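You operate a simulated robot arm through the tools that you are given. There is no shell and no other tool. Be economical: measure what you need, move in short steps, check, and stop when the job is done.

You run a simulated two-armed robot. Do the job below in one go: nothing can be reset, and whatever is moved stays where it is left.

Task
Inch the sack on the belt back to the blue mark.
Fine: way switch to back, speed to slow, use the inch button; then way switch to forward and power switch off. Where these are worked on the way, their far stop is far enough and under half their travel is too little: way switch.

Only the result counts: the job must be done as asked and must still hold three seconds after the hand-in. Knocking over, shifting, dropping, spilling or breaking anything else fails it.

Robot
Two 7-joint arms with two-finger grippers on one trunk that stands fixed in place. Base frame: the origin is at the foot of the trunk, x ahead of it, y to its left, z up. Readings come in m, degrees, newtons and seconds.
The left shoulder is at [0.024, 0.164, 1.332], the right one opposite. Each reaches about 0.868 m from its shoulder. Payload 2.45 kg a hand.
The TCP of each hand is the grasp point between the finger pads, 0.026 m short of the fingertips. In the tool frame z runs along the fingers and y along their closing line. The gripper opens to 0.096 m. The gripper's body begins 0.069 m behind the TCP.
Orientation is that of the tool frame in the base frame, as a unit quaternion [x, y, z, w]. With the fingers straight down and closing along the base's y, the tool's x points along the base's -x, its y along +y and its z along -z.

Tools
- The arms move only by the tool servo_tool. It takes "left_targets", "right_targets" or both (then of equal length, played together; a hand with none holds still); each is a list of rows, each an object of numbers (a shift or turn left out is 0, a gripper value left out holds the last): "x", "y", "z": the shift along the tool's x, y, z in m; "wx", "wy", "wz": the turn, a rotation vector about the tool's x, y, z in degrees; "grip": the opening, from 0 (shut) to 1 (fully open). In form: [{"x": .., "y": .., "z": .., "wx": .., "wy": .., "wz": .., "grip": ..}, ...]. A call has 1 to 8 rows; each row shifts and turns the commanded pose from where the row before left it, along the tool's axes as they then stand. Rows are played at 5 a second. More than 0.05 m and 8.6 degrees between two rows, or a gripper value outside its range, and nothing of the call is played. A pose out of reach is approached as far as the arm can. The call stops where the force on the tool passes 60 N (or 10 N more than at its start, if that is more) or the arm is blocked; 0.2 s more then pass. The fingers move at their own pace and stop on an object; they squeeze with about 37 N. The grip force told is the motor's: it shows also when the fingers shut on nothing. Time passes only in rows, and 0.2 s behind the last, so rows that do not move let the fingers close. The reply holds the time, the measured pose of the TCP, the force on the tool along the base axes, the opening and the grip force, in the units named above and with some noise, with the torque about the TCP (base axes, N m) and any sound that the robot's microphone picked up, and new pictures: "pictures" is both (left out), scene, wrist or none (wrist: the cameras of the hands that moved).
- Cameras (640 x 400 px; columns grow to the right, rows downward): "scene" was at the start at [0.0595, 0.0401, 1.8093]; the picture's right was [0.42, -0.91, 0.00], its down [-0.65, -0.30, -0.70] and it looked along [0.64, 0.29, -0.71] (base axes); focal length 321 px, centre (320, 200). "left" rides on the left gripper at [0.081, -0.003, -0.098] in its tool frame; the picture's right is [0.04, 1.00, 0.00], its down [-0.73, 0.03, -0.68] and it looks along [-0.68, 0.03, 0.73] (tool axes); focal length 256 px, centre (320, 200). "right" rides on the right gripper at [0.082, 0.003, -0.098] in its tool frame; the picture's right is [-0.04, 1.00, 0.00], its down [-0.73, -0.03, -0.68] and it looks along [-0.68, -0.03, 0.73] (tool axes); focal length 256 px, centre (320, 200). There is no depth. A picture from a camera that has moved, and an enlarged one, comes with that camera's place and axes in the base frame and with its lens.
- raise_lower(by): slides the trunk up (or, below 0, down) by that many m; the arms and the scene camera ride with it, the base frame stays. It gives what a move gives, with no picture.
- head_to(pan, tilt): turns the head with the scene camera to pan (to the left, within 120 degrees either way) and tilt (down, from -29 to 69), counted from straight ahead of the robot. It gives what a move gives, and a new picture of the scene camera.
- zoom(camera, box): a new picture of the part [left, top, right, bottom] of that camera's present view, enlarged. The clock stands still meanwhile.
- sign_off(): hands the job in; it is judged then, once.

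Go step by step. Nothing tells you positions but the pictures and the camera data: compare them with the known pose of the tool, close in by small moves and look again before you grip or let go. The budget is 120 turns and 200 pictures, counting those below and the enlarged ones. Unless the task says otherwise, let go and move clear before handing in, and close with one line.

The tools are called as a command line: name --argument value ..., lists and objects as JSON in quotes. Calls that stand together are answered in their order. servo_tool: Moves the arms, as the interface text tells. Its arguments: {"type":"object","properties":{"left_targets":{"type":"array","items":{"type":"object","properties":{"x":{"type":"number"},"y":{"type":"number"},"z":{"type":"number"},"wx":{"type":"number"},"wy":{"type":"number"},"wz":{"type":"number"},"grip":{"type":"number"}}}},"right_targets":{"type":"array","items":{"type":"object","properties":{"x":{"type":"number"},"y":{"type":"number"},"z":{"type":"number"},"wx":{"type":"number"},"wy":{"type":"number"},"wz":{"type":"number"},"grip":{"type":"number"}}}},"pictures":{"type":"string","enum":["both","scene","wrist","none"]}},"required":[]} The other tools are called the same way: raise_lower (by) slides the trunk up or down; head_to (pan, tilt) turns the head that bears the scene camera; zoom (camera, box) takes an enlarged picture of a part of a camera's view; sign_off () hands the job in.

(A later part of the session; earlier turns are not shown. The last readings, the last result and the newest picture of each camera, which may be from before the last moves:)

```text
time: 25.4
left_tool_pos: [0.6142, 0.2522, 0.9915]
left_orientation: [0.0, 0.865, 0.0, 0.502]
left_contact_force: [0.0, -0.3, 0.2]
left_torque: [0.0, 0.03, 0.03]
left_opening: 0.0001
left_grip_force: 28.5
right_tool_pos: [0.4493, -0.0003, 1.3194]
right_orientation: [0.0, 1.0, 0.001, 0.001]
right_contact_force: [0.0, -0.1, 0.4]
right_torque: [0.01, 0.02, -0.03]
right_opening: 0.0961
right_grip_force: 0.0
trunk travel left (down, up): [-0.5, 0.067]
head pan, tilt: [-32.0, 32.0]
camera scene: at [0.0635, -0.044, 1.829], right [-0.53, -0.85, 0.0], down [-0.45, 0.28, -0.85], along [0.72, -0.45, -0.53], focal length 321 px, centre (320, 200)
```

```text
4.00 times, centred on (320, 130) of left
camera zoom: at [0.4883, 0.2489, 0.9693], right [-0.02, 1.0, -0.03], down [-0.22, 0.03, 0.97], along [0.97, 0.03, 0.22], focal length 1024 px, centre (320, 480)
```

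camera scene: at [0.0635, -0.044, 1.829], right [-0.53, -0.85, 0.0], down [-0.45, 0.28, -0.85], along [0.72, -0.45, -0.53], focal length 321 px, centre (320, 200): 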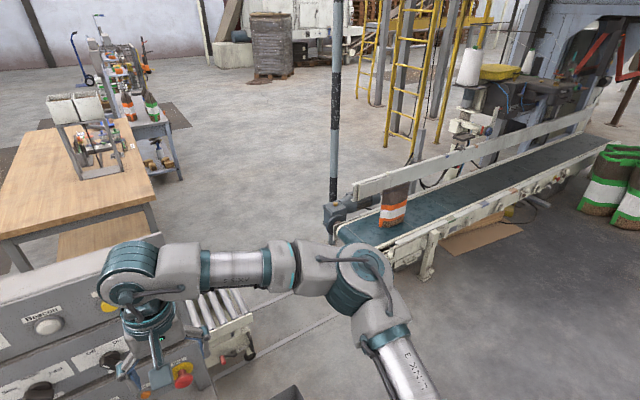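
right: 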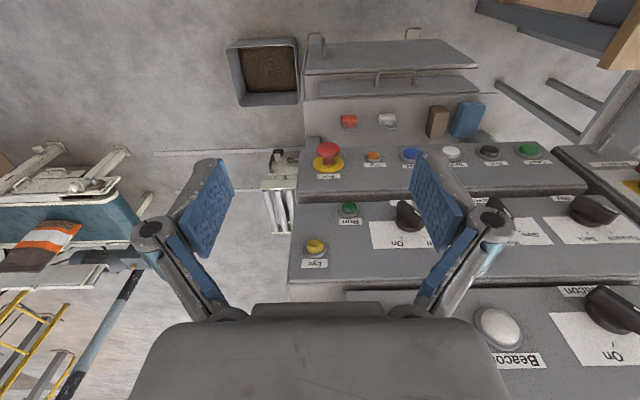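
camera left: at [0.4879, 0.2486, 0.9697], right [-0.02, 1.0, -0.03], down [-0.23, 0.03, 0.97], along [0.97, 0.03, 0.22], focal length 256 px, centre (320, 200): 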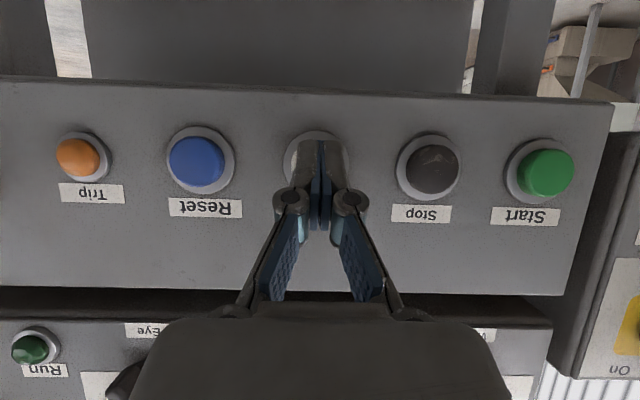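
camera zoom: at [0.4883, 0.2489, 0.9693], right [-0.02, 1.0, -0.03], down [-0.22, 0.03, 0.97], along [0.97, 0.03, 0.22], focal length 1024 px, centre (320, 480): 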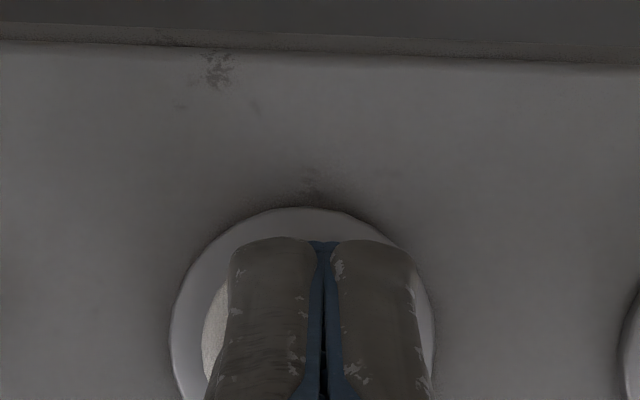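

Good view of belt and sack. Let me take a close baseline of the belt, then press Inch briefly.

zoom --camera "scene" --box '[320, 120, 560, 270]'

servo_tool --left_targets '[{"x": -0.005, "z": 0.0087}, {"x": -0.003, "z": 0.0052}, {}]' --pictures "none"

zoom --camera "scene" --box '[320, 120, 560, 270]'

```text
2.67 times, centred on (440, 195) of scene
camera zoom: at [0.0635, -0.044, 1.829], right [-0.53, -0.85, 0.0], down [-0.45, 0.28, -0.85], along [0.72, -0.45, -0.53], focal length 856 px, centre (0, 213)
```

zoom: 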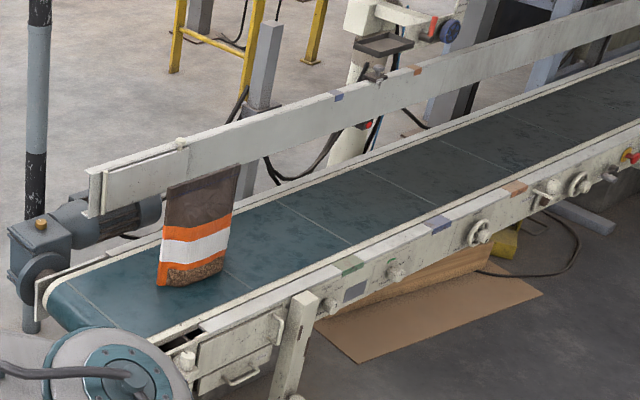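

```text
time: 26.2
left_tool_pos: [0.6281, 0.252, 0.9907]
left_orientation: [-0.001, 0.866, 0.001, 0.5]
left_contact_force: [-22.7, 1.1, -3.1]
left_torque: [0.01, 0.13, 0.01]
left_opening: 0.0062
left_grip_force: 28.5
right_tool_pos: [0.4484, 0.0002, 1.319]
right_orientation: [0.0, 1.0, 0.002, 0.001]
right_contact_force: [0.1, 0.4, 0.0]
right_torque: [0.0, 0.03, 0.02]
right_opening: 0.096
right_grip_force: 0.1
trunk travel left (down, up): [-0.5, 0.067]
head pan, tilt: [-32.0, 32.0]
heard: click
```

```text
2.67 times, centred on (440, 195) of scene
camera zoom: at [0.0586, -0.0438, 1.8291], right [-0.53, -0.85, 0.0], down [-0.45, 0.28, -0.85], along [0.72, -0.45, -0.53], focal length 856 px, centre (0, 213)
```

zoom: 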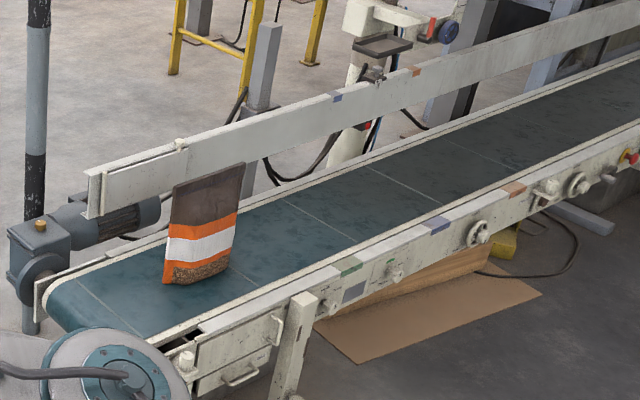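

Click heard and the belt moves in the right direction. Hold the button for a second and measure the rate.

servo_tool --left_targets '[{}, {}, {}, {}, {}]' --pictures "none"

zoom --camera "scene" --box '[320, 120, 560, 270]'

```text
time: 27.4
left_tool_pos: [0.6279, 0.2516, 0.992]
left_orientation: [0.0, 0.866, 0.0, 0.5]
left_contact_force: [-24.6, -1.0, -11.5]
left_torque: [0.0, 0.33, -0.06]
left_opening: 0.0061
left_grip_force: 28.8
right_tool_pos: [0.4481, 0.001, 1.3205]
right_orientation: [0.0, 1.0, 0.0, 0.001]
right_contact_force: [0.1, -0.3, 0.2]
right_torque: [-0.01, 0.0, 0.0]
right_opening: 0.0959
right_grip_force: 0.1
trunk travel left (down, up): [-0.5, 0.067]
head pan, tilt: [-32.0, 32.0]
```

```text
2.67 times, centred on (440, 195) of scene
camera zoom: at [0.0588, -0.0434, 1.8291], right [-0.53, -0.85, 0.0], down [-0.45, 0.28, -0.85], along [0.72, -0.45, -0.53], focal length 856 px, centre (0, 213)
```

zoom: 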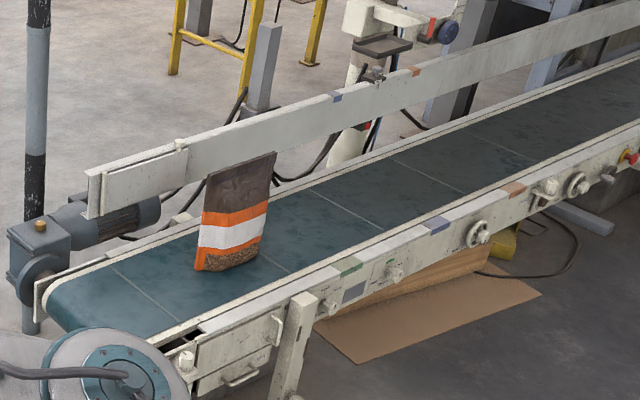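

Belt runs while held, about 0.1 m/s; the sack still has roughly 0.6 m to go. Hold on 3.6 s and look again.

servo_tool --left_targets '[{}, {}, {}, {}, {}, {}, {}, {}]' --pictures "none"

servo_tool --left_targets '[{}, {}, {}, {}, {}, {}, {}]' --pictures "none"

zoom --camera "scene" --box '[320, 120, 560, 270]'

```text
time: 29.2
left_tool_pos: [0.629, 0.2526, 0.9927]
left_orientation: [0.0, 0.865, 0.001, 0.501]
left_contact_force: [-25.4, -1.3, -8.3]
left_torque: [0.01, 0.27, -0.03]
left_opening: 0.0057
left_grip_force: 28.5
right_tool_pos: [0.4484, 0.0018, 1.3202]
right_orientation: [0.0, 1.0, 0.002, 0.002]
right_contact_force: [0.8, 0.9, 0.4]
right_torque: [0.01, -0.05, -0.01]
right_opening: 0.0961
right_grip_force: 0.1
trunk travel left (down, up): [-0.5, 0.067]
head pan, tilt: [-32.0, 32.0]
```

```text
time: 30.8
left_tool_pos: [0.6278, 0.2518, 0.9923]
left_orientation: [-0.001, 0.865, 0.001, 0.501]
left_contact_force: [-25.3, -0.6, -6.0]
left_torque: [-0.03, 0.18, -0.01]
left_opening: 0.006
left_grip_force: 29.2
right_tool_pos: [0.4502, 0.0009, 1.32]
right_orientation: [0.0, 1.0, 0.001, 0.001]
right_contact_force: [0.7, -0.9, 0.1]
right_torque: [-0.01, 0.02, -0.04]
right_opening: 0.0956
right_grip_force: 0.0
trunk travel left (down, up): [-0.5, 0.067]
head pan, tilt: [-32.0, 32.0]
```

```text
2.67 times, centred on (440, 195) of scene
camera zoom: at [0.0577, -0.0435, 1.8292], right [-0.53, -0.85, 0.0], down [-0.45, 0.28, -0.85], along [0.72, -0.45, -0.53], focal length 856 px, centre (0, 213)
```

zoom: 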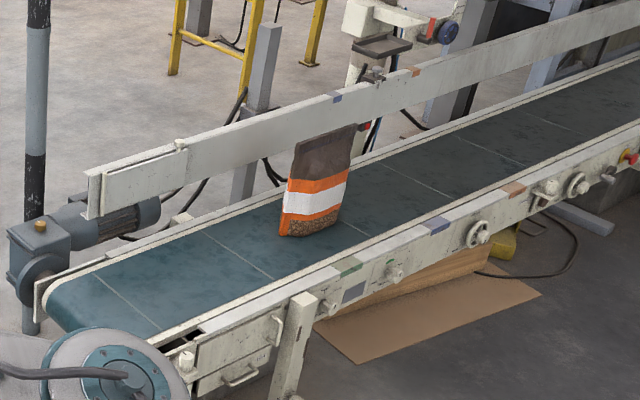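

The sack is ~0.25–0.3 m short. Hold 1.4 s more, then release and measure precisely.

servo_tool --left_targets '[{}, {}, {}, {}, {}, {}, {"x": 0.008, "z": -0.0139}]' --pictures "none"

zoom --camera "scene" --box '[380, 140, 540, 240]'

servo_tool --left_targets '[{}, {}]' --pictures "none"

zoom --camera "scene" --box '[380, 140, 540, 240]'

```text
time: 32.4
left_tool_pos: [0.6181, 0.2511, 0.9932]
left_orientation: [0.0, 0.864, 0.001, 0.503]
left_contact_force: [-1.2, -1.2, 0.3]
left_torque: [-0.04, 0.01, 0.0]
left_opening: 0.0001
left_grip_force: 28.2
right_tool_pos: [0.4531, 0.0011, 1.3166]
right_orientation: [0.0, 1.0, 0.0, -0.001]
right_contact_force: [-0.1, -0.1, 0.4]
right_torque: [0.0, -0.03, 0.05]
right_opening: 0.0956
right_grip_force: 0.0
trunk travel left (down, up): [-0.5, 0.067]
head pan, tilt: [-32.0, 32.0]
```

```text
4.00 times, centred on (460, 190) of scene
camera zoom: at [0.0667, -0.044, 1.829], right [-0.53, -0.85, 0.0], down [-0.45, 0.28, -0.85], along [0.72, -0.45, -0.53], focal length 1284 px, centre (-240, 240)
```

zoom: 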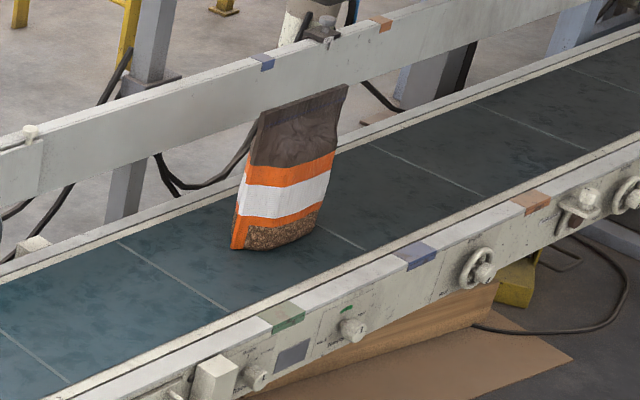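

```text
time: 33.0
left_tool_pos: [0.6153, 0.2514, 0.9911]
left_orientation: [0.001, 0.865, 0.0, 0.502]
left_contact_force: [0.6, -0.4, -0.8]
left_torque: [0.01, -0.01, 0.0]
left_opening: 0.0002
left_grip_force: 28.5
right_tool_pos: [0.451, 0.0004, 1.3175]
right_orientation: [0.0, 1.0, 0.001, 0.0]
right_contact_force: [0.2, 0.3, 0.5]
right_torque: [-0.02, 0.01, -0.02]
right_opening: 0.096
right_grip_force: 0.0
trunk travel left (down, up): [-0.5, 0.067]
head pan, tilt: [-32.0, 32.0]
```

```text
4.00 times, centred on (460, 190) of scene
camera zoom: at [0.0644, -0.0441, 1.829], right [-0.53, -0.85, 0.0], down [-0.45, 0.28, -0.85], along [0.72, -0.45, -0.53], focal length 1284 px, centre (-240, 240)
```

zoom: 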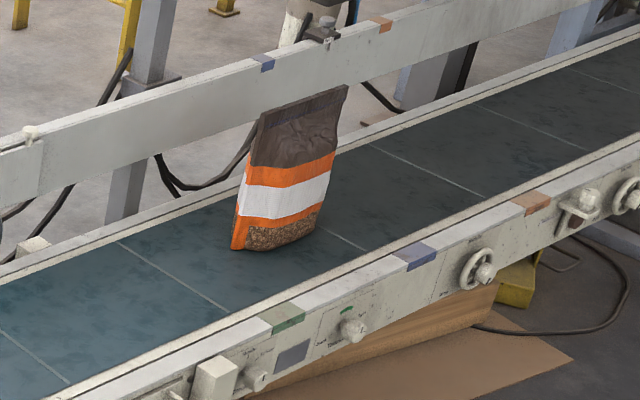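

The belt stops on release. To measure the remaining distance I need the rail geometry, so I'll swing the right hand to the right to get a second, closer view of the belt.

servo_tool --right_targets '[{"y": -0.05}, {"y": -0.05}, {"y": -0.05}, {"y": -0.05}, {"y": -0.05}, {"y": -0.05}, {"y": -0.05}, {"y": -0.05}]' --pictures "none"

servo_tool --right_targets '[{"wz": 8}, {"wz": 8}, {"wz": 8}, {"wz": 8}, {"wz": 8}, {"wz": 8}, {"wz": 8}, {}]' --pictures "both"

```text
time: 34.8
left_tool_pos: [0.614, 0.2478, 0.9928]
left_orientation: [0.001, 0.865, 0.002, 0.502]
left_contact_force: [-0.6, 0.3, 0.6]
left_torque: [0.03, 0.03, 0.02]
left_opening: 0.0003
left_grip_force: 28.2
right_tool_pos: [0.4475, -0.4071, 1.3156]
right_orientation: [0.0, 1.0, 0.003, 0.001]
right_contact_force: [0.6, -0.3, -0.9]
right_torque: [0.01, 0.02, -0.01]
right_opening: 0.0957
right_grip_force: 0.1
trunk travel left (down, up): [-0.5, 0.067]
head pan, tilt: [-32.0, 32.0]
```

```text
time: 36.6
left_tool_pos: [0.615, 0.2496, 0.9911]
left_orientation: [0.001, 0.866, 0.002, 0.501]
left_contact_force: [-0.3, -0.2, 0.4]
left_torque: [-0.01, -0.03, 0.0]
left_opening: 0.0
left_grip_force: 28.9
right_tool_pos: [0.4507, -0.4023, 1.3168]
right_orientation: [0.47, 0.882, 0.001, 0.0]
right_contact_force: [-0.7, -0.6, 0.0]
right_torque: [-0.02, 0.0, 0.01]
right_opening: 0.0955
right_grip_force: 0.1
trunk travel left (down, up): [-0.5, 0.067]
head pan, tilt: [-32.0, 32.0]
camera scene: at [0.0629, -0.0483, 1.8289], right [-0.53, -0.85, 0.0], down [-0.45, 0.28, -0.85], along [0.72, -0.45, -0.53], focal length 321 px, centre (320, 200)
camera right: at [0.4078, -0.3338, 1.4159], right [0.85, 0.52, 0.0], down [0.38, -0.63, 0.68], along [0.36, -0.58, -0.74], focal length 256 px, centre (320, 200)
```

scene: 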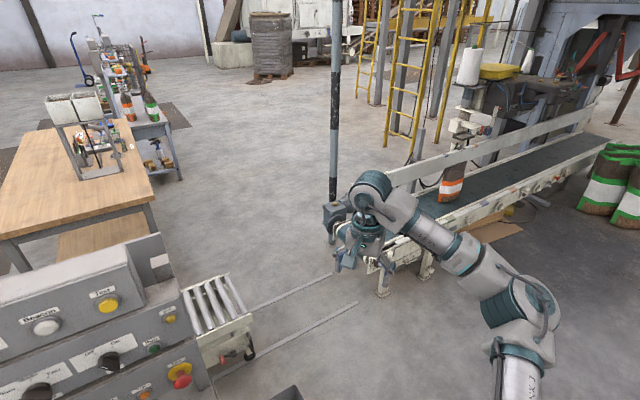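
right: 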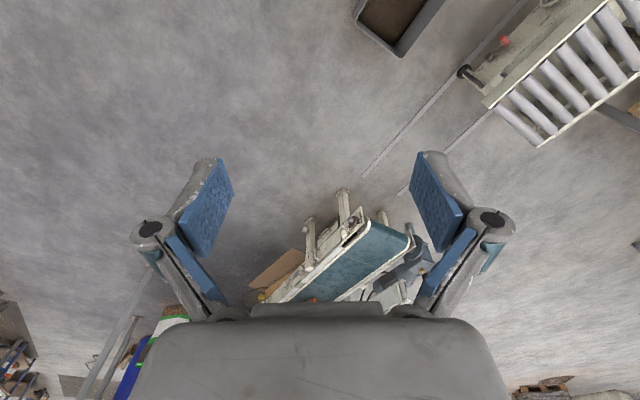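

servo_tool --right_targets '[{"wy": -7.5}, {"wy": -7.5}, {"wy": -7.5}, {"wy": -7.5}, {"wy": -7.5}, {}]' --pictures "both"

```text
time: 38.0
left_tool_pos: [0.6151, 0.2491, 0.9923]
left_orientation: [0.0, 0.866, 0.002, 0.501]
left_contact_force: [0.5, -0.1, -0.3]
left_torque: [-0.02, 0.01, -0.02]
left_opening: 0.0
left_grip_force: 28.5
right_tool_pos: [0.4507, -0.4014, 1.317]
right_orientation: [0.445, 0.835, -0.151, 0.284]
right_contact_force: [-0.5, 0.1, 0.0]
right_torque: [-0.03, -0.03, 0.04]
right_opening: 0.0961
right_grip_force: 0.1
trunk travel left (down, up): [-0.5, 0.067]
head pan, tilt: [-32.0, 32.0]
camera scene: at [0.0628, -0.0479, 1.829], right [-0.53, -0.85, 0.0], down [-0.45, 0.28, -0.85], along [0.72, -0.45, -0.53], focal length 321 px, centre (320, 200)
camera right: at [0.3842, -0.2976, 1.3462], right [0.85, 0.53, 0.03], down [0.07, -0.16, 0.99], along [0.53, -0.83, -0.17], focal length 256 px, centre (320, 200)
```

scene: 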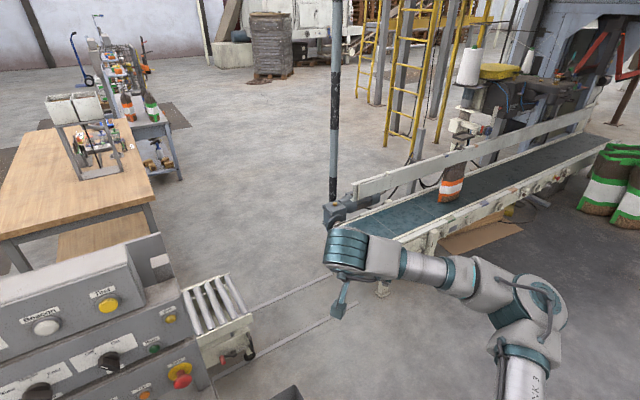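
right: 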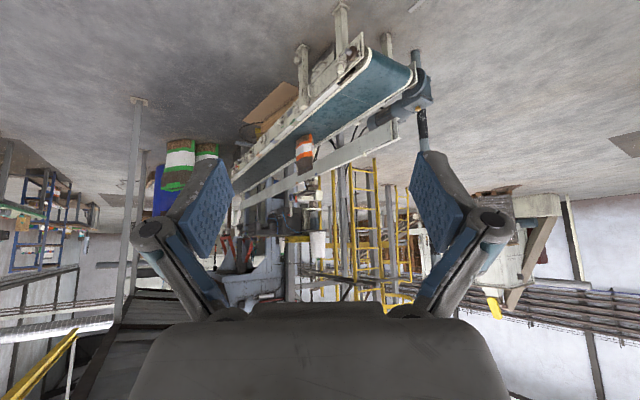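

zoom --camera "right" --box '[240, 80, 352, 150]'

zoom --camera "scene" --box '[410, 150, 522, 220]'

```text
5.71 times, centred on (296, 115) of right
camera zoom: at [0.3842, -0.2976, 1.3462], right [0.85, 0.53, 0.03], down [0.07, -0.16, 0.99], along [0.53, -0.83, -0.17], focal length 1463 px, centre (457, 686)
```

zoom: 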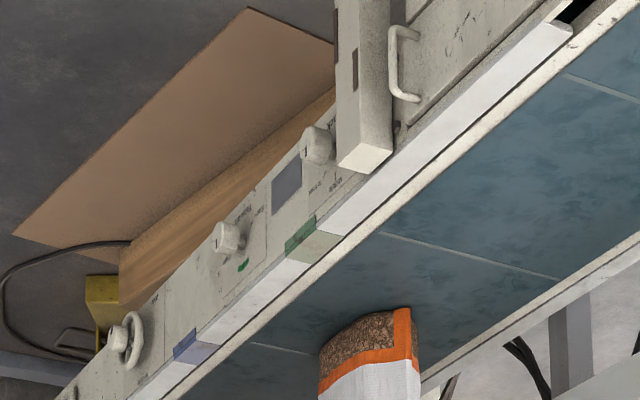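

```text
5.71 times, centred on (466, 185) of scene
camera zoom: at [0.0628, -0.0479, 1.829], right [-0.53, -0.85, 0.0], down [-0.45, 0.28, -0.85], along [0.72, -0.45, -0.53], focal length 1835 px, centre (-514, 286)
```

zoom: 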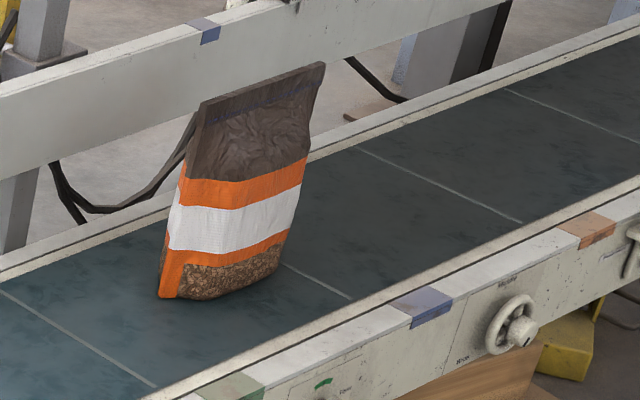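

zoom --camera "right" --box '[262, 125, 318, 160]'

zoom --camera "scene" --box '[460, 180, 508, 210]'

```text
11.43 times, centred on (290, 142) of right
camera zoom: at [0.3842, -0.2976, 1.3462], right [0.85, 0.53, 0.03], down [0.07, -0.16, 0.99], along [0.53, -0.83, -0.17], focal length 2926 px, centre (663, 857)
```

zoom: 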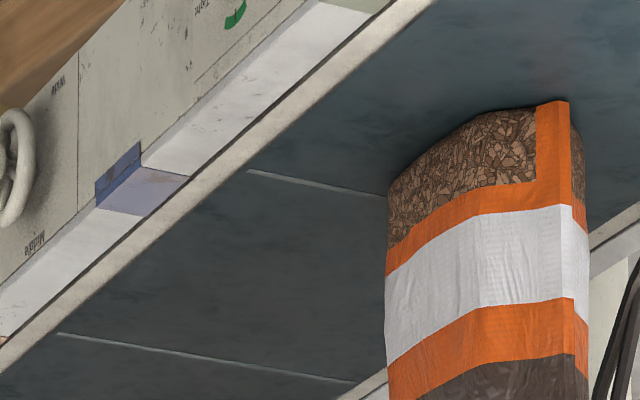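

```text
13.33 times, centred on (484, 195) of scene
camera zoom: at [0.0628, -0.0479, 1.829], right [-0.53, -0.85, 0.0], down [-0.45, 0.28, -0.85], along [0.72, -0.45, -0.53], focal length 4282 px, centre (-1867, 267)
```

zoom: 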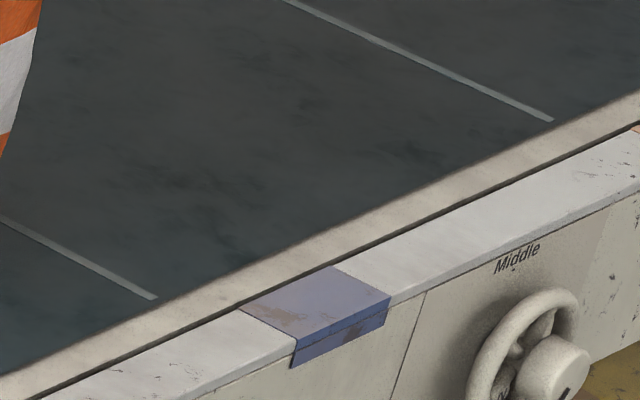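

Triangulation: rail top is level with the belt; the mark's centre is ~0.14·D ≈ 0.18 m (about 2 s of run) beyond the sack's centre. Press again for part of it and measure while holding.

servo_tool --left_targets '[{"x": -0.005, "z": 0.0087}, {"x": -0.003, "z": 0.0052}, {}, {}]' --pictures "none"

zoom --camera "scene" --box '[410, 150, 522, 220]'

```text
time: 39.0
left_tool_pos: [0.6281, 0.2503, 0.9925]
left_orientation: [0.0, 0.866, 0.002, 0.501]
left_contact_force: [-20.9, -1.0, -2.6]
left_torque: [0.01, 0.13, -0.01]
left_opening: 0.0058
left_grip_force: 29.0
right_tool_pos: [0.4472, -0.4018, 1.3178]
right_orientation: [0.446, 0.836, -0.149, 0.284]
right_contact_force: [0.5, 0.5, 0.9]
right_torque: [0.04, 0.02, 0.03]
right_opening: 0.0961
right_grip_force: 0.1
trunk travel left (down, up): [-0.5, 0.067]
head pan, tilt: [-32.0, 32.0]
heard: click
```

```text
5.71 times, centred on (466, 185) of scene
camera zoom: at [0.0565, -0.0484, 1.8291], right [-0.53, -0.85, 0.0], down [-0.45, 0.28, -0.85], along [0.72, -0.45, -0.53], focal length 1835 px, centre (-514, 286)
```

zoom: 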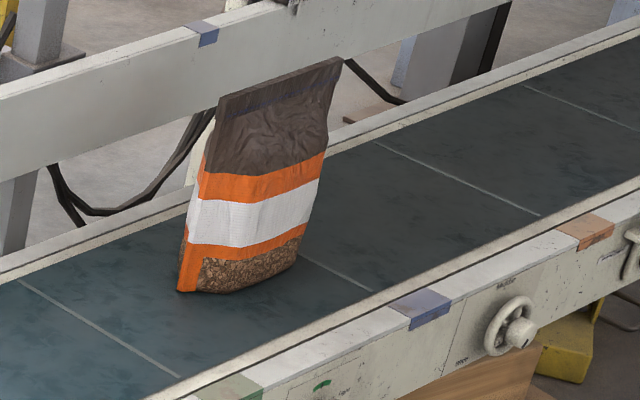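

Moved as expected; ~1.5 s of run left including release lag. Hold 0.8 s more and check.

servo_tool --left_targets '[{}, {}, {}]' --pictures "none"

zoom --camera "scene" --box '[410, 150, 522, 220]'

```text
time: 39.8
left_tool_pos: [0.6282, 0.2494, 0.9917]
left_orientation: [0.0, 0.866, 0.001, 0.501]
left_contact_force: [-23.9, -2.2, -8.8]
left_torque: [0.0, 0.23, -0.06]
left_opening: 0.0061
left_grip_force: 28.9
right_tool_pos: [0.4486, -0.4018, 1.3179]
right_orientation: [0.445, 0.836, -0.148, 0.284]
right_contact_force: [-0.5, 0.7, -0.8]
right_torque: [-0.03, -0.01, 0.01]
right_opening: 0.0961
right_grip_force: 0.1
trunk travel left (down, up): [-0.5, 0.067]
head pan, tilt: [-32.0, 32.0]
```

```text
5.71 times, centred on (466, 185) of scene
camera zoom: at [0.0574, -0.0483, 1.829], right [-0.53, -0.85, 0.0], down [-0.45, 0.28, -0.85], along [0.72, -0.45, -0.53], focal length 1835 px, centre (-514, 286)
```

zoom: 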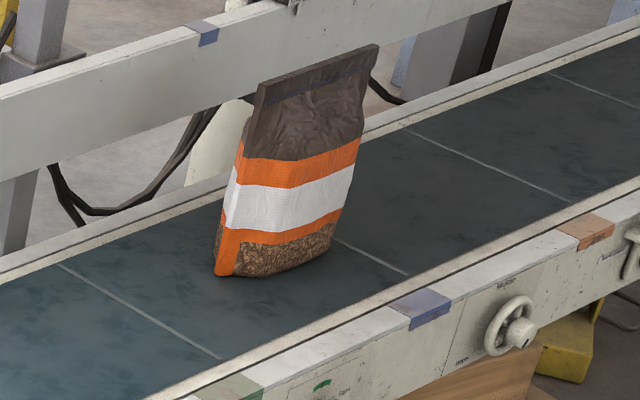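

About 0.045·D remains (~0.6 s): hold one row, then release.

servo_tool --left_targets '[{}, {"x": 0.008, "z": -0.0139}, {}]' --pictures "none"

zoom --camera "scene" --box '[410, 150, 522, 220]'

zoom --camera "right" --box '[240, 110, 320, 160]'

```text
time: 40.6
left_tool_pos: [0.6175, 0.2497, 0.9939]
left_orientation: [0.0, 0.864, 0.001, 0.503]
left_contact_force: [-1.0, 0.6, 0.4]
left_torque: [-0.03, 0.01, 0.0]
left_opening: 0.0
left_grip_force: 28.8
right_tool_pos: [0.4497, -0.4003, 1.3183]
right_orientation: [0.445, 0.836, -0.15, 0.283]
right_contact_force: [-0.5, 0.5, -0.4]
right_torque: [-0.01, 0.02, 0.0]
right_opening: 0.0959
right_grip_force: 0.0
trunk travel left (down, up): [-0.5, 0.067]
head pan, tilt: [-32.0, 32.0]
```

```text
5.71 times, centred on (466, 185) of scene
camera zoom: at [0.0627, -0.0478, 1.829], right [-0.53, -0.85, 0.0], down [-0.45, 0.28, -0.85], along [0.72, -0.45, -0.53], focal length 1835 px, centre (-514, 286)
```

zoom: 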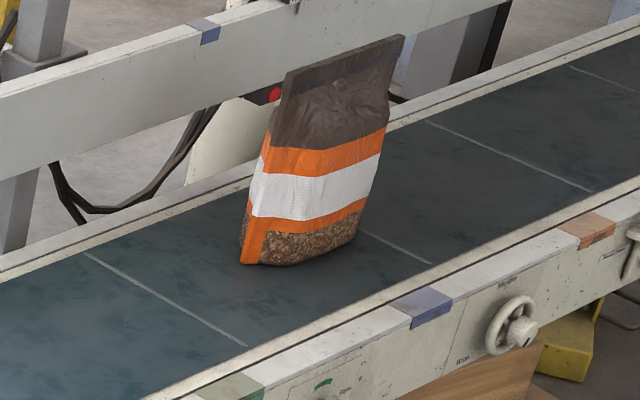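

```text
8.00 times, centred on (280, 135) of right
camera zoom: at [0.3839, -0.2976, 1.3466], right [0.85, 0.53, 0.03], down [0.07, -0.16, 0.98], along [0.53, -0.83, -0.17], focal length 2048 px, centre (640, 720)
```

zoom: 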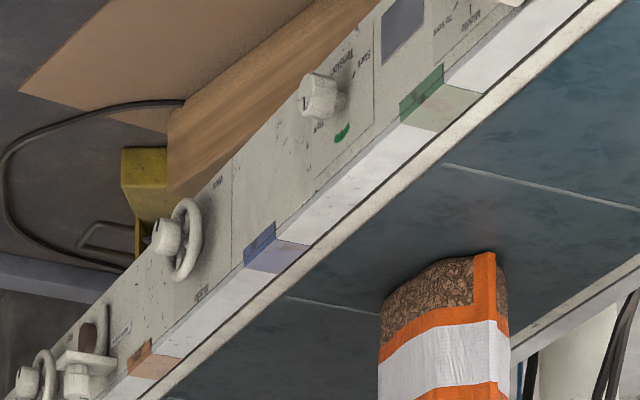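

The sack looks to be at the mark, perhaps 1–2 cm short. Zoom closer from both cameras to confirm before deciding on another tap.

zoom --camera "scene" --box '[444, 176, 500, 211]'

zoom --camera "right" --box '[264, 126, 312, 156]'

```text
11.43 times, centred on (472, 194) of scene
camera zoom: at [0.0627, -0.0478, 1.829], right [-0.53, -0.85, 0.0], down [-0.45, 0.28, -0.85], along [0.72, -0.45, -0.53], focal length 3670 px, centre (-1417, 274)
```

zoom: 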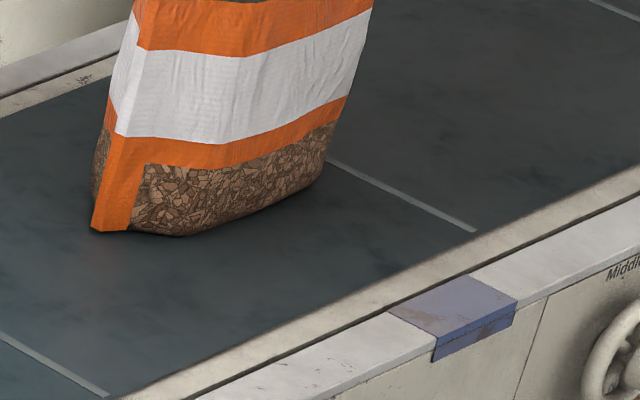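

```text
13.33 times, centred on (288, 141) of right
camera zoom: at [0.3839, -0.2976, 1.3466], right [0.85, 0.53, 0.03], down [0.07, -0.16, 0.98], along [0.53, -0.83, -0.17], focal length 3413 px, centre (747, 987)
```

zoom: 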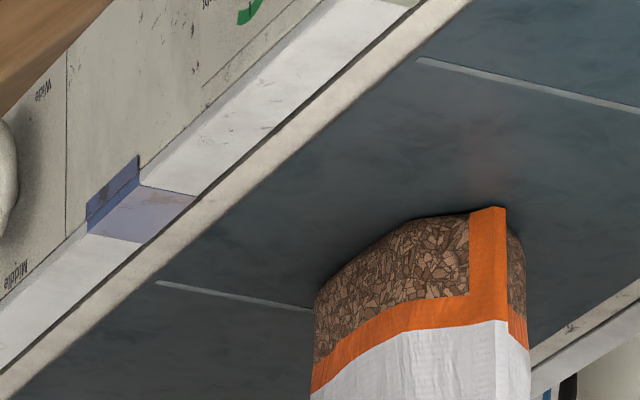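

The sack centre is within about 1–2 cm of the blue mark's centre, well inside the band. Now retract, rise and return to the Way knob (bar at +30°).

servo_tool --left_targets '[{"x": 0.015, "z": -0.026}, {"x": 0.015, "z": -0.026}, {"x": -0.037, "z": -0.0213}, {"x": -0.037, "z": -0.0213}, {"x": -0.037, "z": -0.0213}, {"x": -0.037, "z": -0.0213}, {"wy": -7.5, "y": 0.0325}, {"wy": -7.5, "y": 0.0325}]' --pictures "none"

servo_tool --left_targets '[{"wy": -7.5, "y": 0.0325, "grip": 0.55}, {"wy": -7.5, "y": 0.0325}, {"wz": 7.75}, {"wz": 7.75}, {"wz": 7.75}, {"wz": 7.75}, {}]' --pictures "wrist"

head_to --pan 28 --tilt 42

```text
time: 42.4
left_tool_pos: [0.5534, 0.3176, 1.1624]
left_orientation: [-0.001, 0.792, 0.001, 0.611]
left_contact_force: [0.9, 0.3, -0.1]
left_torque: [-0.03, -0.01, -0.02]
left_opening: 0.0001
left_grip_force: 28.5
right_tool_pos: [0.4481, -0.3981, 1.3187]
right_orientation: [0.446, 0.836, -0.15, 0.284]
right_contact_force: [0.3, 0.3, 0.5]
right_torque: [0.0, 0.0, 0.04]
right_opening: 0.0959
right_grip_force: 0.0
trunk travel left (down, up): [-0.5, 0.067]
head pan, tilt: [-32.0, 32.0]
```

```text
time: 44.0
left_tool_pos: [0.5538, 0.3807, 1.1623]
left_orientation: [0.19, 0.68, 0.19, 0.682]
left_contact_force: [0.1, 0.5, -0.4]
left_torque: [-0.03, 0.0, 0.02]
left_opening: 0.0527
left_grip_force: 0.2
right_tool_pos: [0.4504, -0.4003, 1.3181]
right_orientation: [0.445, 0.836, -0.15, 0.284]
right_contact_force: [0.1, 0.7, -0.4]
right_torque: [0.02, -0.02, 0.01]
right_opening: 0.0963
right_grip_force: 0.1
trunk travel left (down, up): [-0.5, 0.067]
head pan, tilt: [-32.0, 32.0]
camera left: at [0.4559, 0.4197, 1.0907], right [0.0, 0.88, 0.48], down [-0.68, -0.36, 0.64], along [0.73, -0.33, 0.6], focal length 256 px, centre (320, 200)
```

left: 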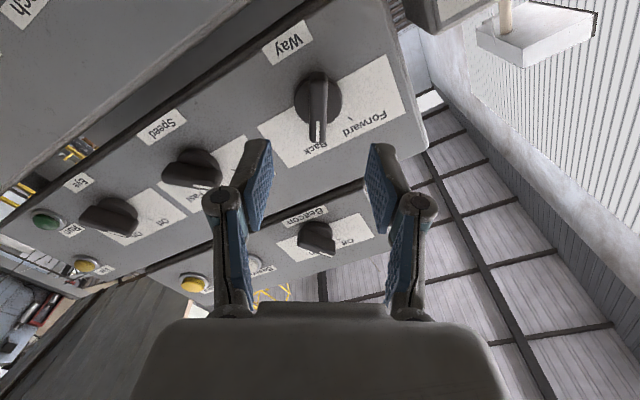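

```text
time: 45.3
left_tool_pos: [0.5526, 0.3791, 1.1617]
left_orientation: [0.189, 0.68, 0.19, 0.682]
left_contact_force: [-0.2, -0.2, 0.2]
left_torque: [-0.02, 0.04, 0.01]
left_opening: 0.0528
left_grip_force: 0.1
right_tool_pos: [0.451, -0.4002, 1.3175]
right_orientation: [0.445, 0.836, -0.15, 0.283]
right_contact_force: [0.0, -0.5, -0.3]
right_torque: [0.0, 0.0, 0.01]
right_opening: 0.0957
right_grip_force: 0.0
trunk travel left (down, up): [-0.5, 0.067]
head pan, tilt: [28.0, 42.0]
camera scene: at [0.0598, 0.0407, 1.8139], right [0.47, -0.88, 0.0], down [-0.59, -0.31, -0.74], along [0.65, 0.35, -0.67], focal length 321 px, centre (320, 200)
```

scene: 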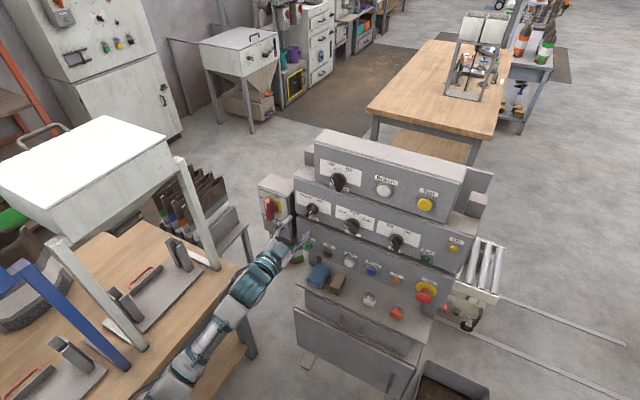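

Aligned with the Way knob. Advance 70 mm, grip the bar, and turn 61° counter-clockwise to Forward.

servo_tool --left_targets '[{"z": 0.03}, {"z": 0.025}, {"z": 0.014}, {"grip": 0}, {}, {}]' --pictures "wrist"

```text
time: 46.7
left_tool_pos: [0.622, 0.3786, 1.162]
left_orientation: [0.19, 0.682, 0.19, 0.681]
left_contact_force: [-5.0, -8.8, -11.4]
left_torque: [-0.78, -0.16, -0.45]
left_opening: 0.0132
left_grip_force: 39.2
right_tool_pos: [0.4511, -0.4022, 1.3166]
right_orientation: [0.445, 0.836, -0.15, 0.283]
right_contact_force: [0.9, 0.1, -0.3]
right_torque: [0.03, 0.01, 0.02]
right_opening: 0.0961
right_grip_force: 0.0
trunk travel left (down, up): [-0.5, 0.067]
head pan, tilt: [28.0, 42.0]
camera left: at [0.5245, 0.4183, 1.0908], right [0.0, 0.88, 0.48], down [-0.68, -0.35, 0.64], along [0.73, -0.33, 0.59], focal length 256 px, centre (320, 200)
```

left: 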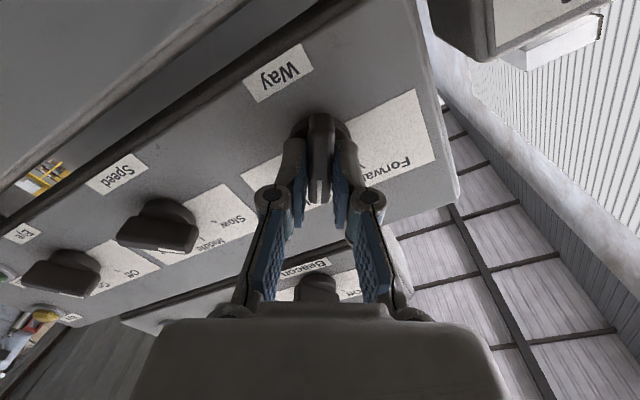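

servo_tool --left_targets '[{"wz": -8}, {"wz": -8}, {"wz": -8}, {"wz": -8}, {"wz": -8}, {"wz": -8}, {"wz": -8}, {"wz": -5.5}]' --pictures "wrist"

servo_tool --left_targets '[{"grip": 0.3}, {"z": -0.03, "grip": 0.5}, {"z": -0.04}, {"z": -0.02}, {}]' --pictures "wrist"

zoom --camera "scene" --box '[250, 160, 410, 260]'

```text
time: 48.5
left_tool_pos: [0.6228, 0.3817, 1.1614]
left_orientation: [-0.186, 0.682, -0.184, 0.683]
left_contact_force: [-7.2, -3.1, -16.2]
left_torque: [0.36, 0.22, 0.17]
left_opening: 0.0129
left_grip_force: 39.8
right_tool_pos: [0.4508, -0.3991, 1.317]
right_orientation: [0.445, 0.836, -0.15, 0.284]
right_contact_force: [1.2, 0.3, 0.1]
right_torque: [0.01, -0.01, 0.03]
right_opening: 0.096
right_grip_force: 0.2
trunk travel left (down, up): [-0.5, 0.067]
head pan, tilt: [28.0, 42.0]
camera left: at [0.5247, 0.3369, 1.0935], right [0.0, 0.84, -0.54], down [-0.68, 0.4, 0.62], along [0.73, 0.37, 0.57], focal length 256 px, centre (320, 200)
```

left: 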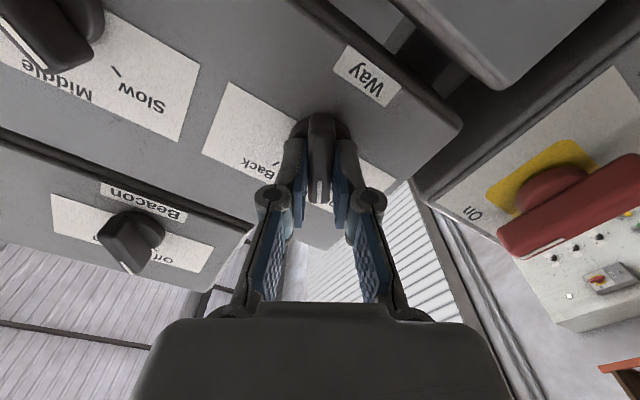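

```text
time: 49.7
left_tool_pos: [0.5339, 0.379, 1.1618]
left_orientation: [-0.186, 0.681, -0.185, 0.683]
left_contact_force: [0.2, 0.5, -0.2]
left_torque: [0.0, 0.0, -0.02]
left_opening: 0.0482
left_grip_force: 0.0
right_tool_pos: [0.4517, -0.4006, 1.3165]
right_orientation: [0.445, 0.836, -0.151, 0.283]
right_contact_force: [0.3, 0.4, -0.5]
right_torque: [-0.01, 0.03, 0.01]
right_opening: 0.0958
right_grip_force: 0.1
trunk travel left (down, up): [-0.5, 0.067]
head pan, tilt: [28.0, 42.0]
camera left: at [0.436, 0.3345, 1.094], right [0.0, 0.84, -0.54], down [-0.68, 0.4, 0.62], along [0.73, 0.37, 0.57], focal length 256 px, centre (320, 200)
```

left: 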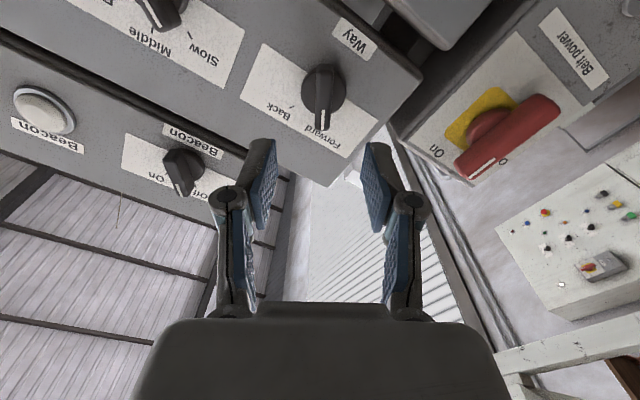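

```text
4.00 times, centred on (330, 210) of scene
camera zoom: at [0.0605, 0.0403, 1.8139], right [0.47, -0.88, 0.0], down [-0.59, -0.31, -0.74], along [0.65, 0.35, -0.67], focal length 1284 px, centre (280, 160)
```

zoom: 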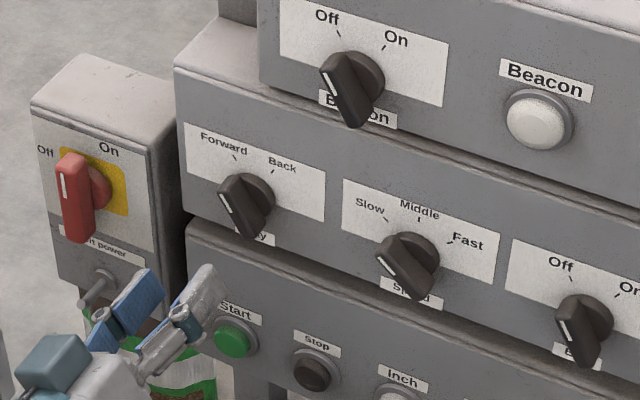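

Way is at Forward. Now level the wrist and move in front of the Belt power handle ≈ (0.63, 0.53, 1.103).

servo_tool --left_targets '[{"wz": 7.7}, {"wz": 7.7}, {"wz": 7.7}, {"wz": 7.4, "grip": 0.7}, {"y": 0.04, "x": 0.015}, {"y": 0.04, "x": 0.015}, {"y": 0.04, "x": 0.015}, {"y": 0.03, "x": 0.013}]' --pictures "both"

zoom --camera "left" --box '[220, 50, 420, 175]'

```text
time: 51.5
left_tool_pos: [0.5351, 0.5332, 1.104]
left_orientation: [0.0, 0.705, 0.001, 0.709]
left_contact_force: [0.6, 0.1, 0.1]
left_torque: [0.01, 0.02, 0.0]
left_opening: 0.0671
left_grip_force: 0.0
right_tool_pos: [0.4503, -0.3972, 1.3189]
right_orientation: [0.444, 0.836, -0.15, 0.284]
right_contact_force: [-0.6, 0.2, -0.4]
right_torque: [0.03, -0.01, 0.02]
right_opening: 0.0959
right_grip_force: 0.1
trunk travel left (down, up): [-0.5, 0.067]
head pan, tilt: [28.0, 42.0]
camera scene: at [0.0598, 0.0445, 1.8138], right [0.47, -0.88, 0.0], down [-0.59, -0.32, -0.74], along [0.65, 0.35, -0.67], focal length 321 px, centre (320, 200)
camera left: at [0.437, 0.5304, 1.022], right [0.0, 1.0, -0.04], down [-0.68, 0.03, 0.73], along [0.73, 0.03, 0.68], focal length 256 px, centre (320, 200)
```

scene: 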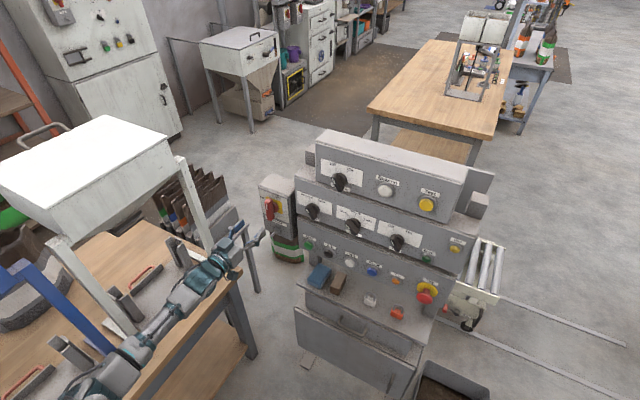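
left: 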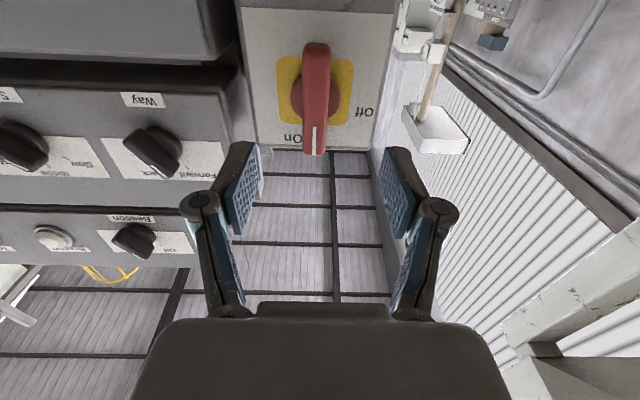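

```text
3.20 times, centred on (320, 112) of left
camera zoom: at [0.437, 0.5304, 1.022], right [0.0, 1.0, -0.04], down [-0.68, 0.03, 0.73], along [0.73, 0.03, 0.68], focal length 819 px, centre (320, 480)
```

zoom: 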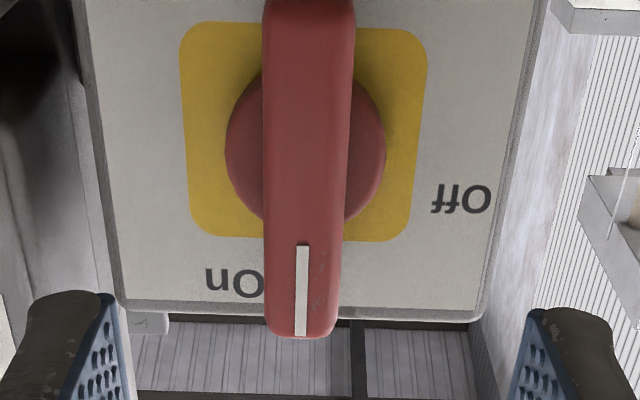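

Handle is vertical (On). Shift 3 mm right and advance toward it, checking for contact.

servo_tool --left_targets '[{"y": -0.003, "x": 0.003, "z": 0.025}, {"z": 0.02}, {"z": 0.015}, {}]' --pictures "wrist"

zoom --camera "scene" --box '[220, 160, 332, 230]'

```text
time: 52.5
left_tool_pos: [0.5937, 0.5282, 1.1031]
left_orientation: [0.001, 0.706, 0.0, 0.708]
left_contact_force: [-0.2, 0.6, 0.3]
left_torque: [0.02, 0.03, -0.02]
left_opening: 0.0671
left_grip_force: 0.0
right_tool_pos: [0.4493, -0.3979, 1.3186]
right_orientation: [0.445, 0.836, -0.15, 0.284]
right_contact_force: [-0.6, 0.4, 0.6]
right_torque: [0.0, 0.03, 0.0]
right_opening: 0.096
right_grip_force: 0.0
trunk travel left (down, up): [-0.5, 0.067]
head pan, tilt: [28.0, 42.0]
camera left: at [0.496, 0.5262, 1.0207], right [0.0, 1.0, -0.04], down [-0.68, 0.03, 0.73], along [0.73, 0.03, 0.68], focal length 256 px, centre (320, 200)
```

left: 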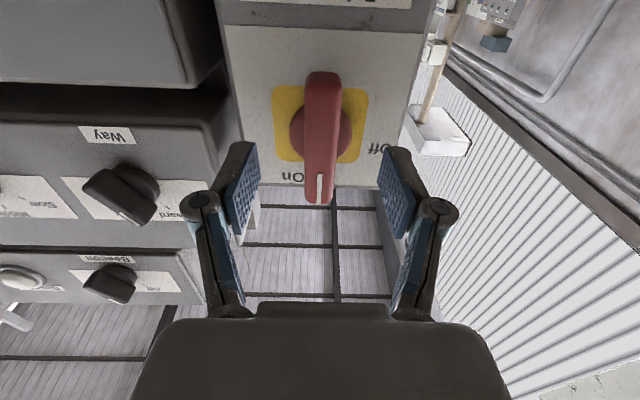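

```text
5.71 times, centred on (276, 195) of scene
camera zoom: at [0.0597, 0.0428, 1.8139], right [0.47, -0.88, 0.0], down [-0.59, -0.31, -0.74], along [0.65, 0.35, -0.67], focal length 1835 px, centre (571, 229)
```

zoom: 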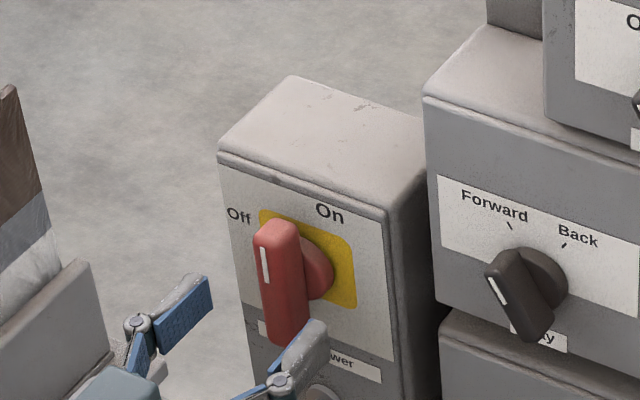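

servo_tool --left_targets '[{"z": 0.01}, {"z": 0.01}, {"z": 0.006}, {}]' --pictures "wrist"

zoom --camera "scene" --box '[220, 160, 332, 230]'

```text
time: 53.5
left_tool_pos: [0.6179, 0.5278, 1.102]
left_orientation: [0.001, 0.706, 0.001, 0.709]
left_contact_force: [0.5, -0.1, -0.7]
left_torque: [-0.02, -0.03, -0.01]
left_opening: 0.0673
left_grip_force: 0.0
right_tool_pos: [0.4489, -0.3997, 1.3177]
right_orientation: [0.445, 0.836, -0.15, 0.285]
right_contact_force: [1.4, 0.1, -0.3]
right_torque: [0.0, -0.01, 0.01]
right_opening: 0.0959
right_grip_force: 0.0
trunk travel left (down, up): [-0.5, 0.067]
head pan, tilt: [28.0, 42.0]
camera left: at [0.5211, 0.5247, 1.0196], right [0.0, 1.0, -0.04], down [-0.68, 0.03, 0.73], along [0.73, 0.03, 0.68], focal length 256 px, centre (320, 200)
```

left: 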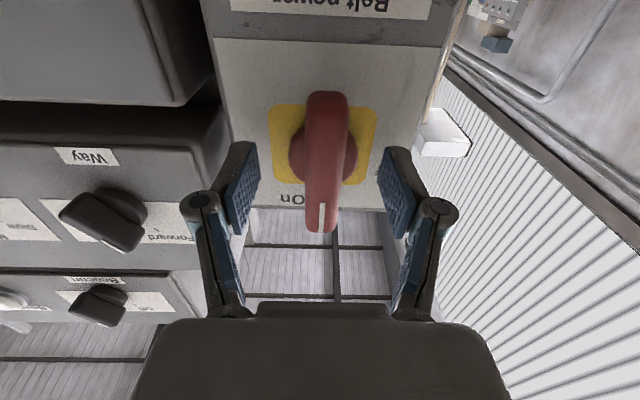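

```text
5.71 times, centred on (276, 195) of scene
camera zoom: at [0.0601, 0.0422, 1.8139], right [0.47, -0.88, 0.0], down [-0.59, -0.31, -0.74], along [0.65, 0.35, -0.67], focal length 1835 px, centre (571, 229)
```

zoom: 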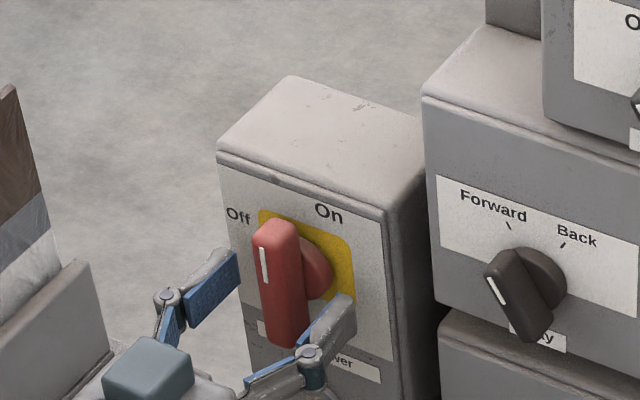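

servo_tool --left_targets '[{"z": 0.008}, {"grip": 0}, {}, {}, {}]' --pictures "wrist"

zoom --camera "scene" --box '[220, 160, 332, 230]'

```text
time: 54.7
left_tool_pos: [0.6275, 0.5298, 1.1009]
left_orientation: [-0.001, 0.706, 0.001, 0.708]
left_contact_force: [-2.3, 5.3, -0.3]
left_torque: [-0.05, 0.47, 0.18]
left_opening: 0.039
left_grip_force: 44.9
right_tool_pos: [0.4497, -0.3979, 1.3186]
right_orientation: [0.445, 0.836, -0.149, 0.285]
right_contact_force: [0.1, -0.2, 0.1]
right_torque: [0.01, -0.02, 0.02]
right_opening: 0.0959
right_grip_force: 0.0
trunk travel left (down, up): [-0.5, 0.067]
head pan, tilt: [28.0, 42.0]
camera left: at [0.5285, 0.5266, 1.0193], right [0.0, 1.0, -0.04], down [-0.68, 0.03, 0.73], along [0.73, 0.03, 0.68], focal length 256 px, centre (320, 200)
```

left: 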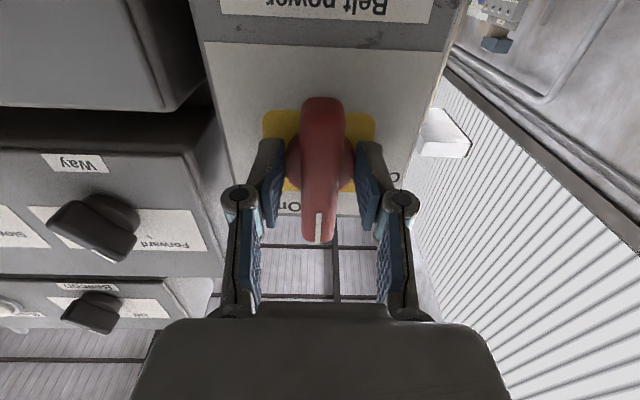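

```text
5.71 times, centred on (276, 195) of scene
camera zoom: at [0.0599, 0.0452, 1.8138], right [0.47, -0.88, 0.0], down [-0.59, -0.32, -0.74], along [0.65, 0.35, -0.67], focal length 1835 px, centre (571, 229)
```

zoom: 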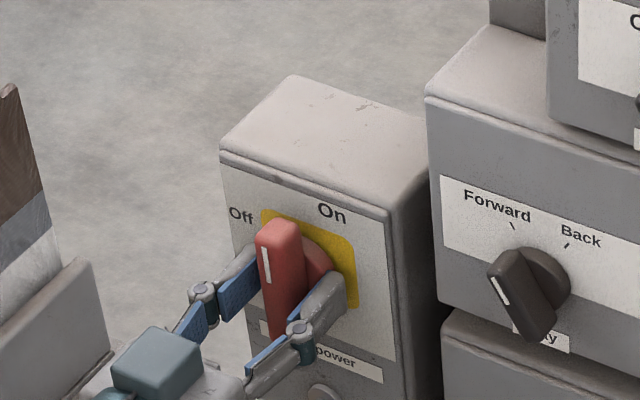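

The pads closed on the round hub; open, back off 12 mm and regrip the bar.

servo_tool --left_targets '[{"grip": 0.6}, {"z": -0.012}, {}, {"grip": 0}, {}, {}, {}]' --pictures "wrist"

```text
time: 56.3
left_tool_pos: [0.6136, 0.5306, 1.1025]
left_orientation: [0.0, 0.707, 0.0, 0.708]
left_contact_force: [0.3, 6.0, 4.1]
left_torque: [-0.06, 0.57, 0.18]
left_opening: 0.0195
left_grip_force: 44.3
right_tool_pos: [0.4499, -0.397, 1.3179]
right_orientation: [0.445, 0.836, -0.151, 0.284]
right_contact_force: [0.1, 0.4, -0.9]
right_torque: [0.0, 0.01, -0.01]
right_opening: 0.0959
right_grip_force: 0.0
trunk travel left (down, up): [-0.5, 0.067]
head pan, tilt: [28.0, 42.0]
camera left: at [0.5167, 0.5266, 1.0201], right [0.0, 1.0, -0.04], down [-0.68, 0.03, 0.73], along [0.73, 0.03, 0.68], focal length 256 px, centre (320, 200)
```

left: 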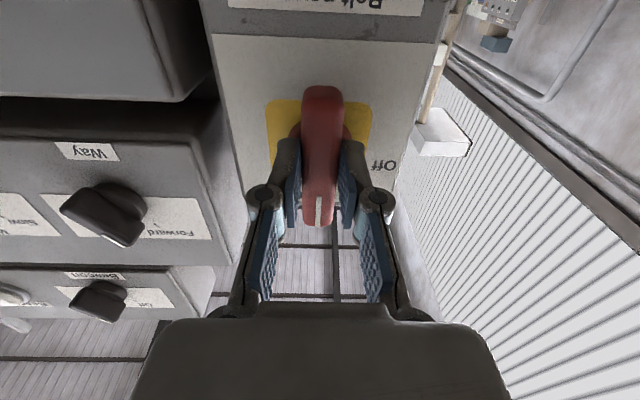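

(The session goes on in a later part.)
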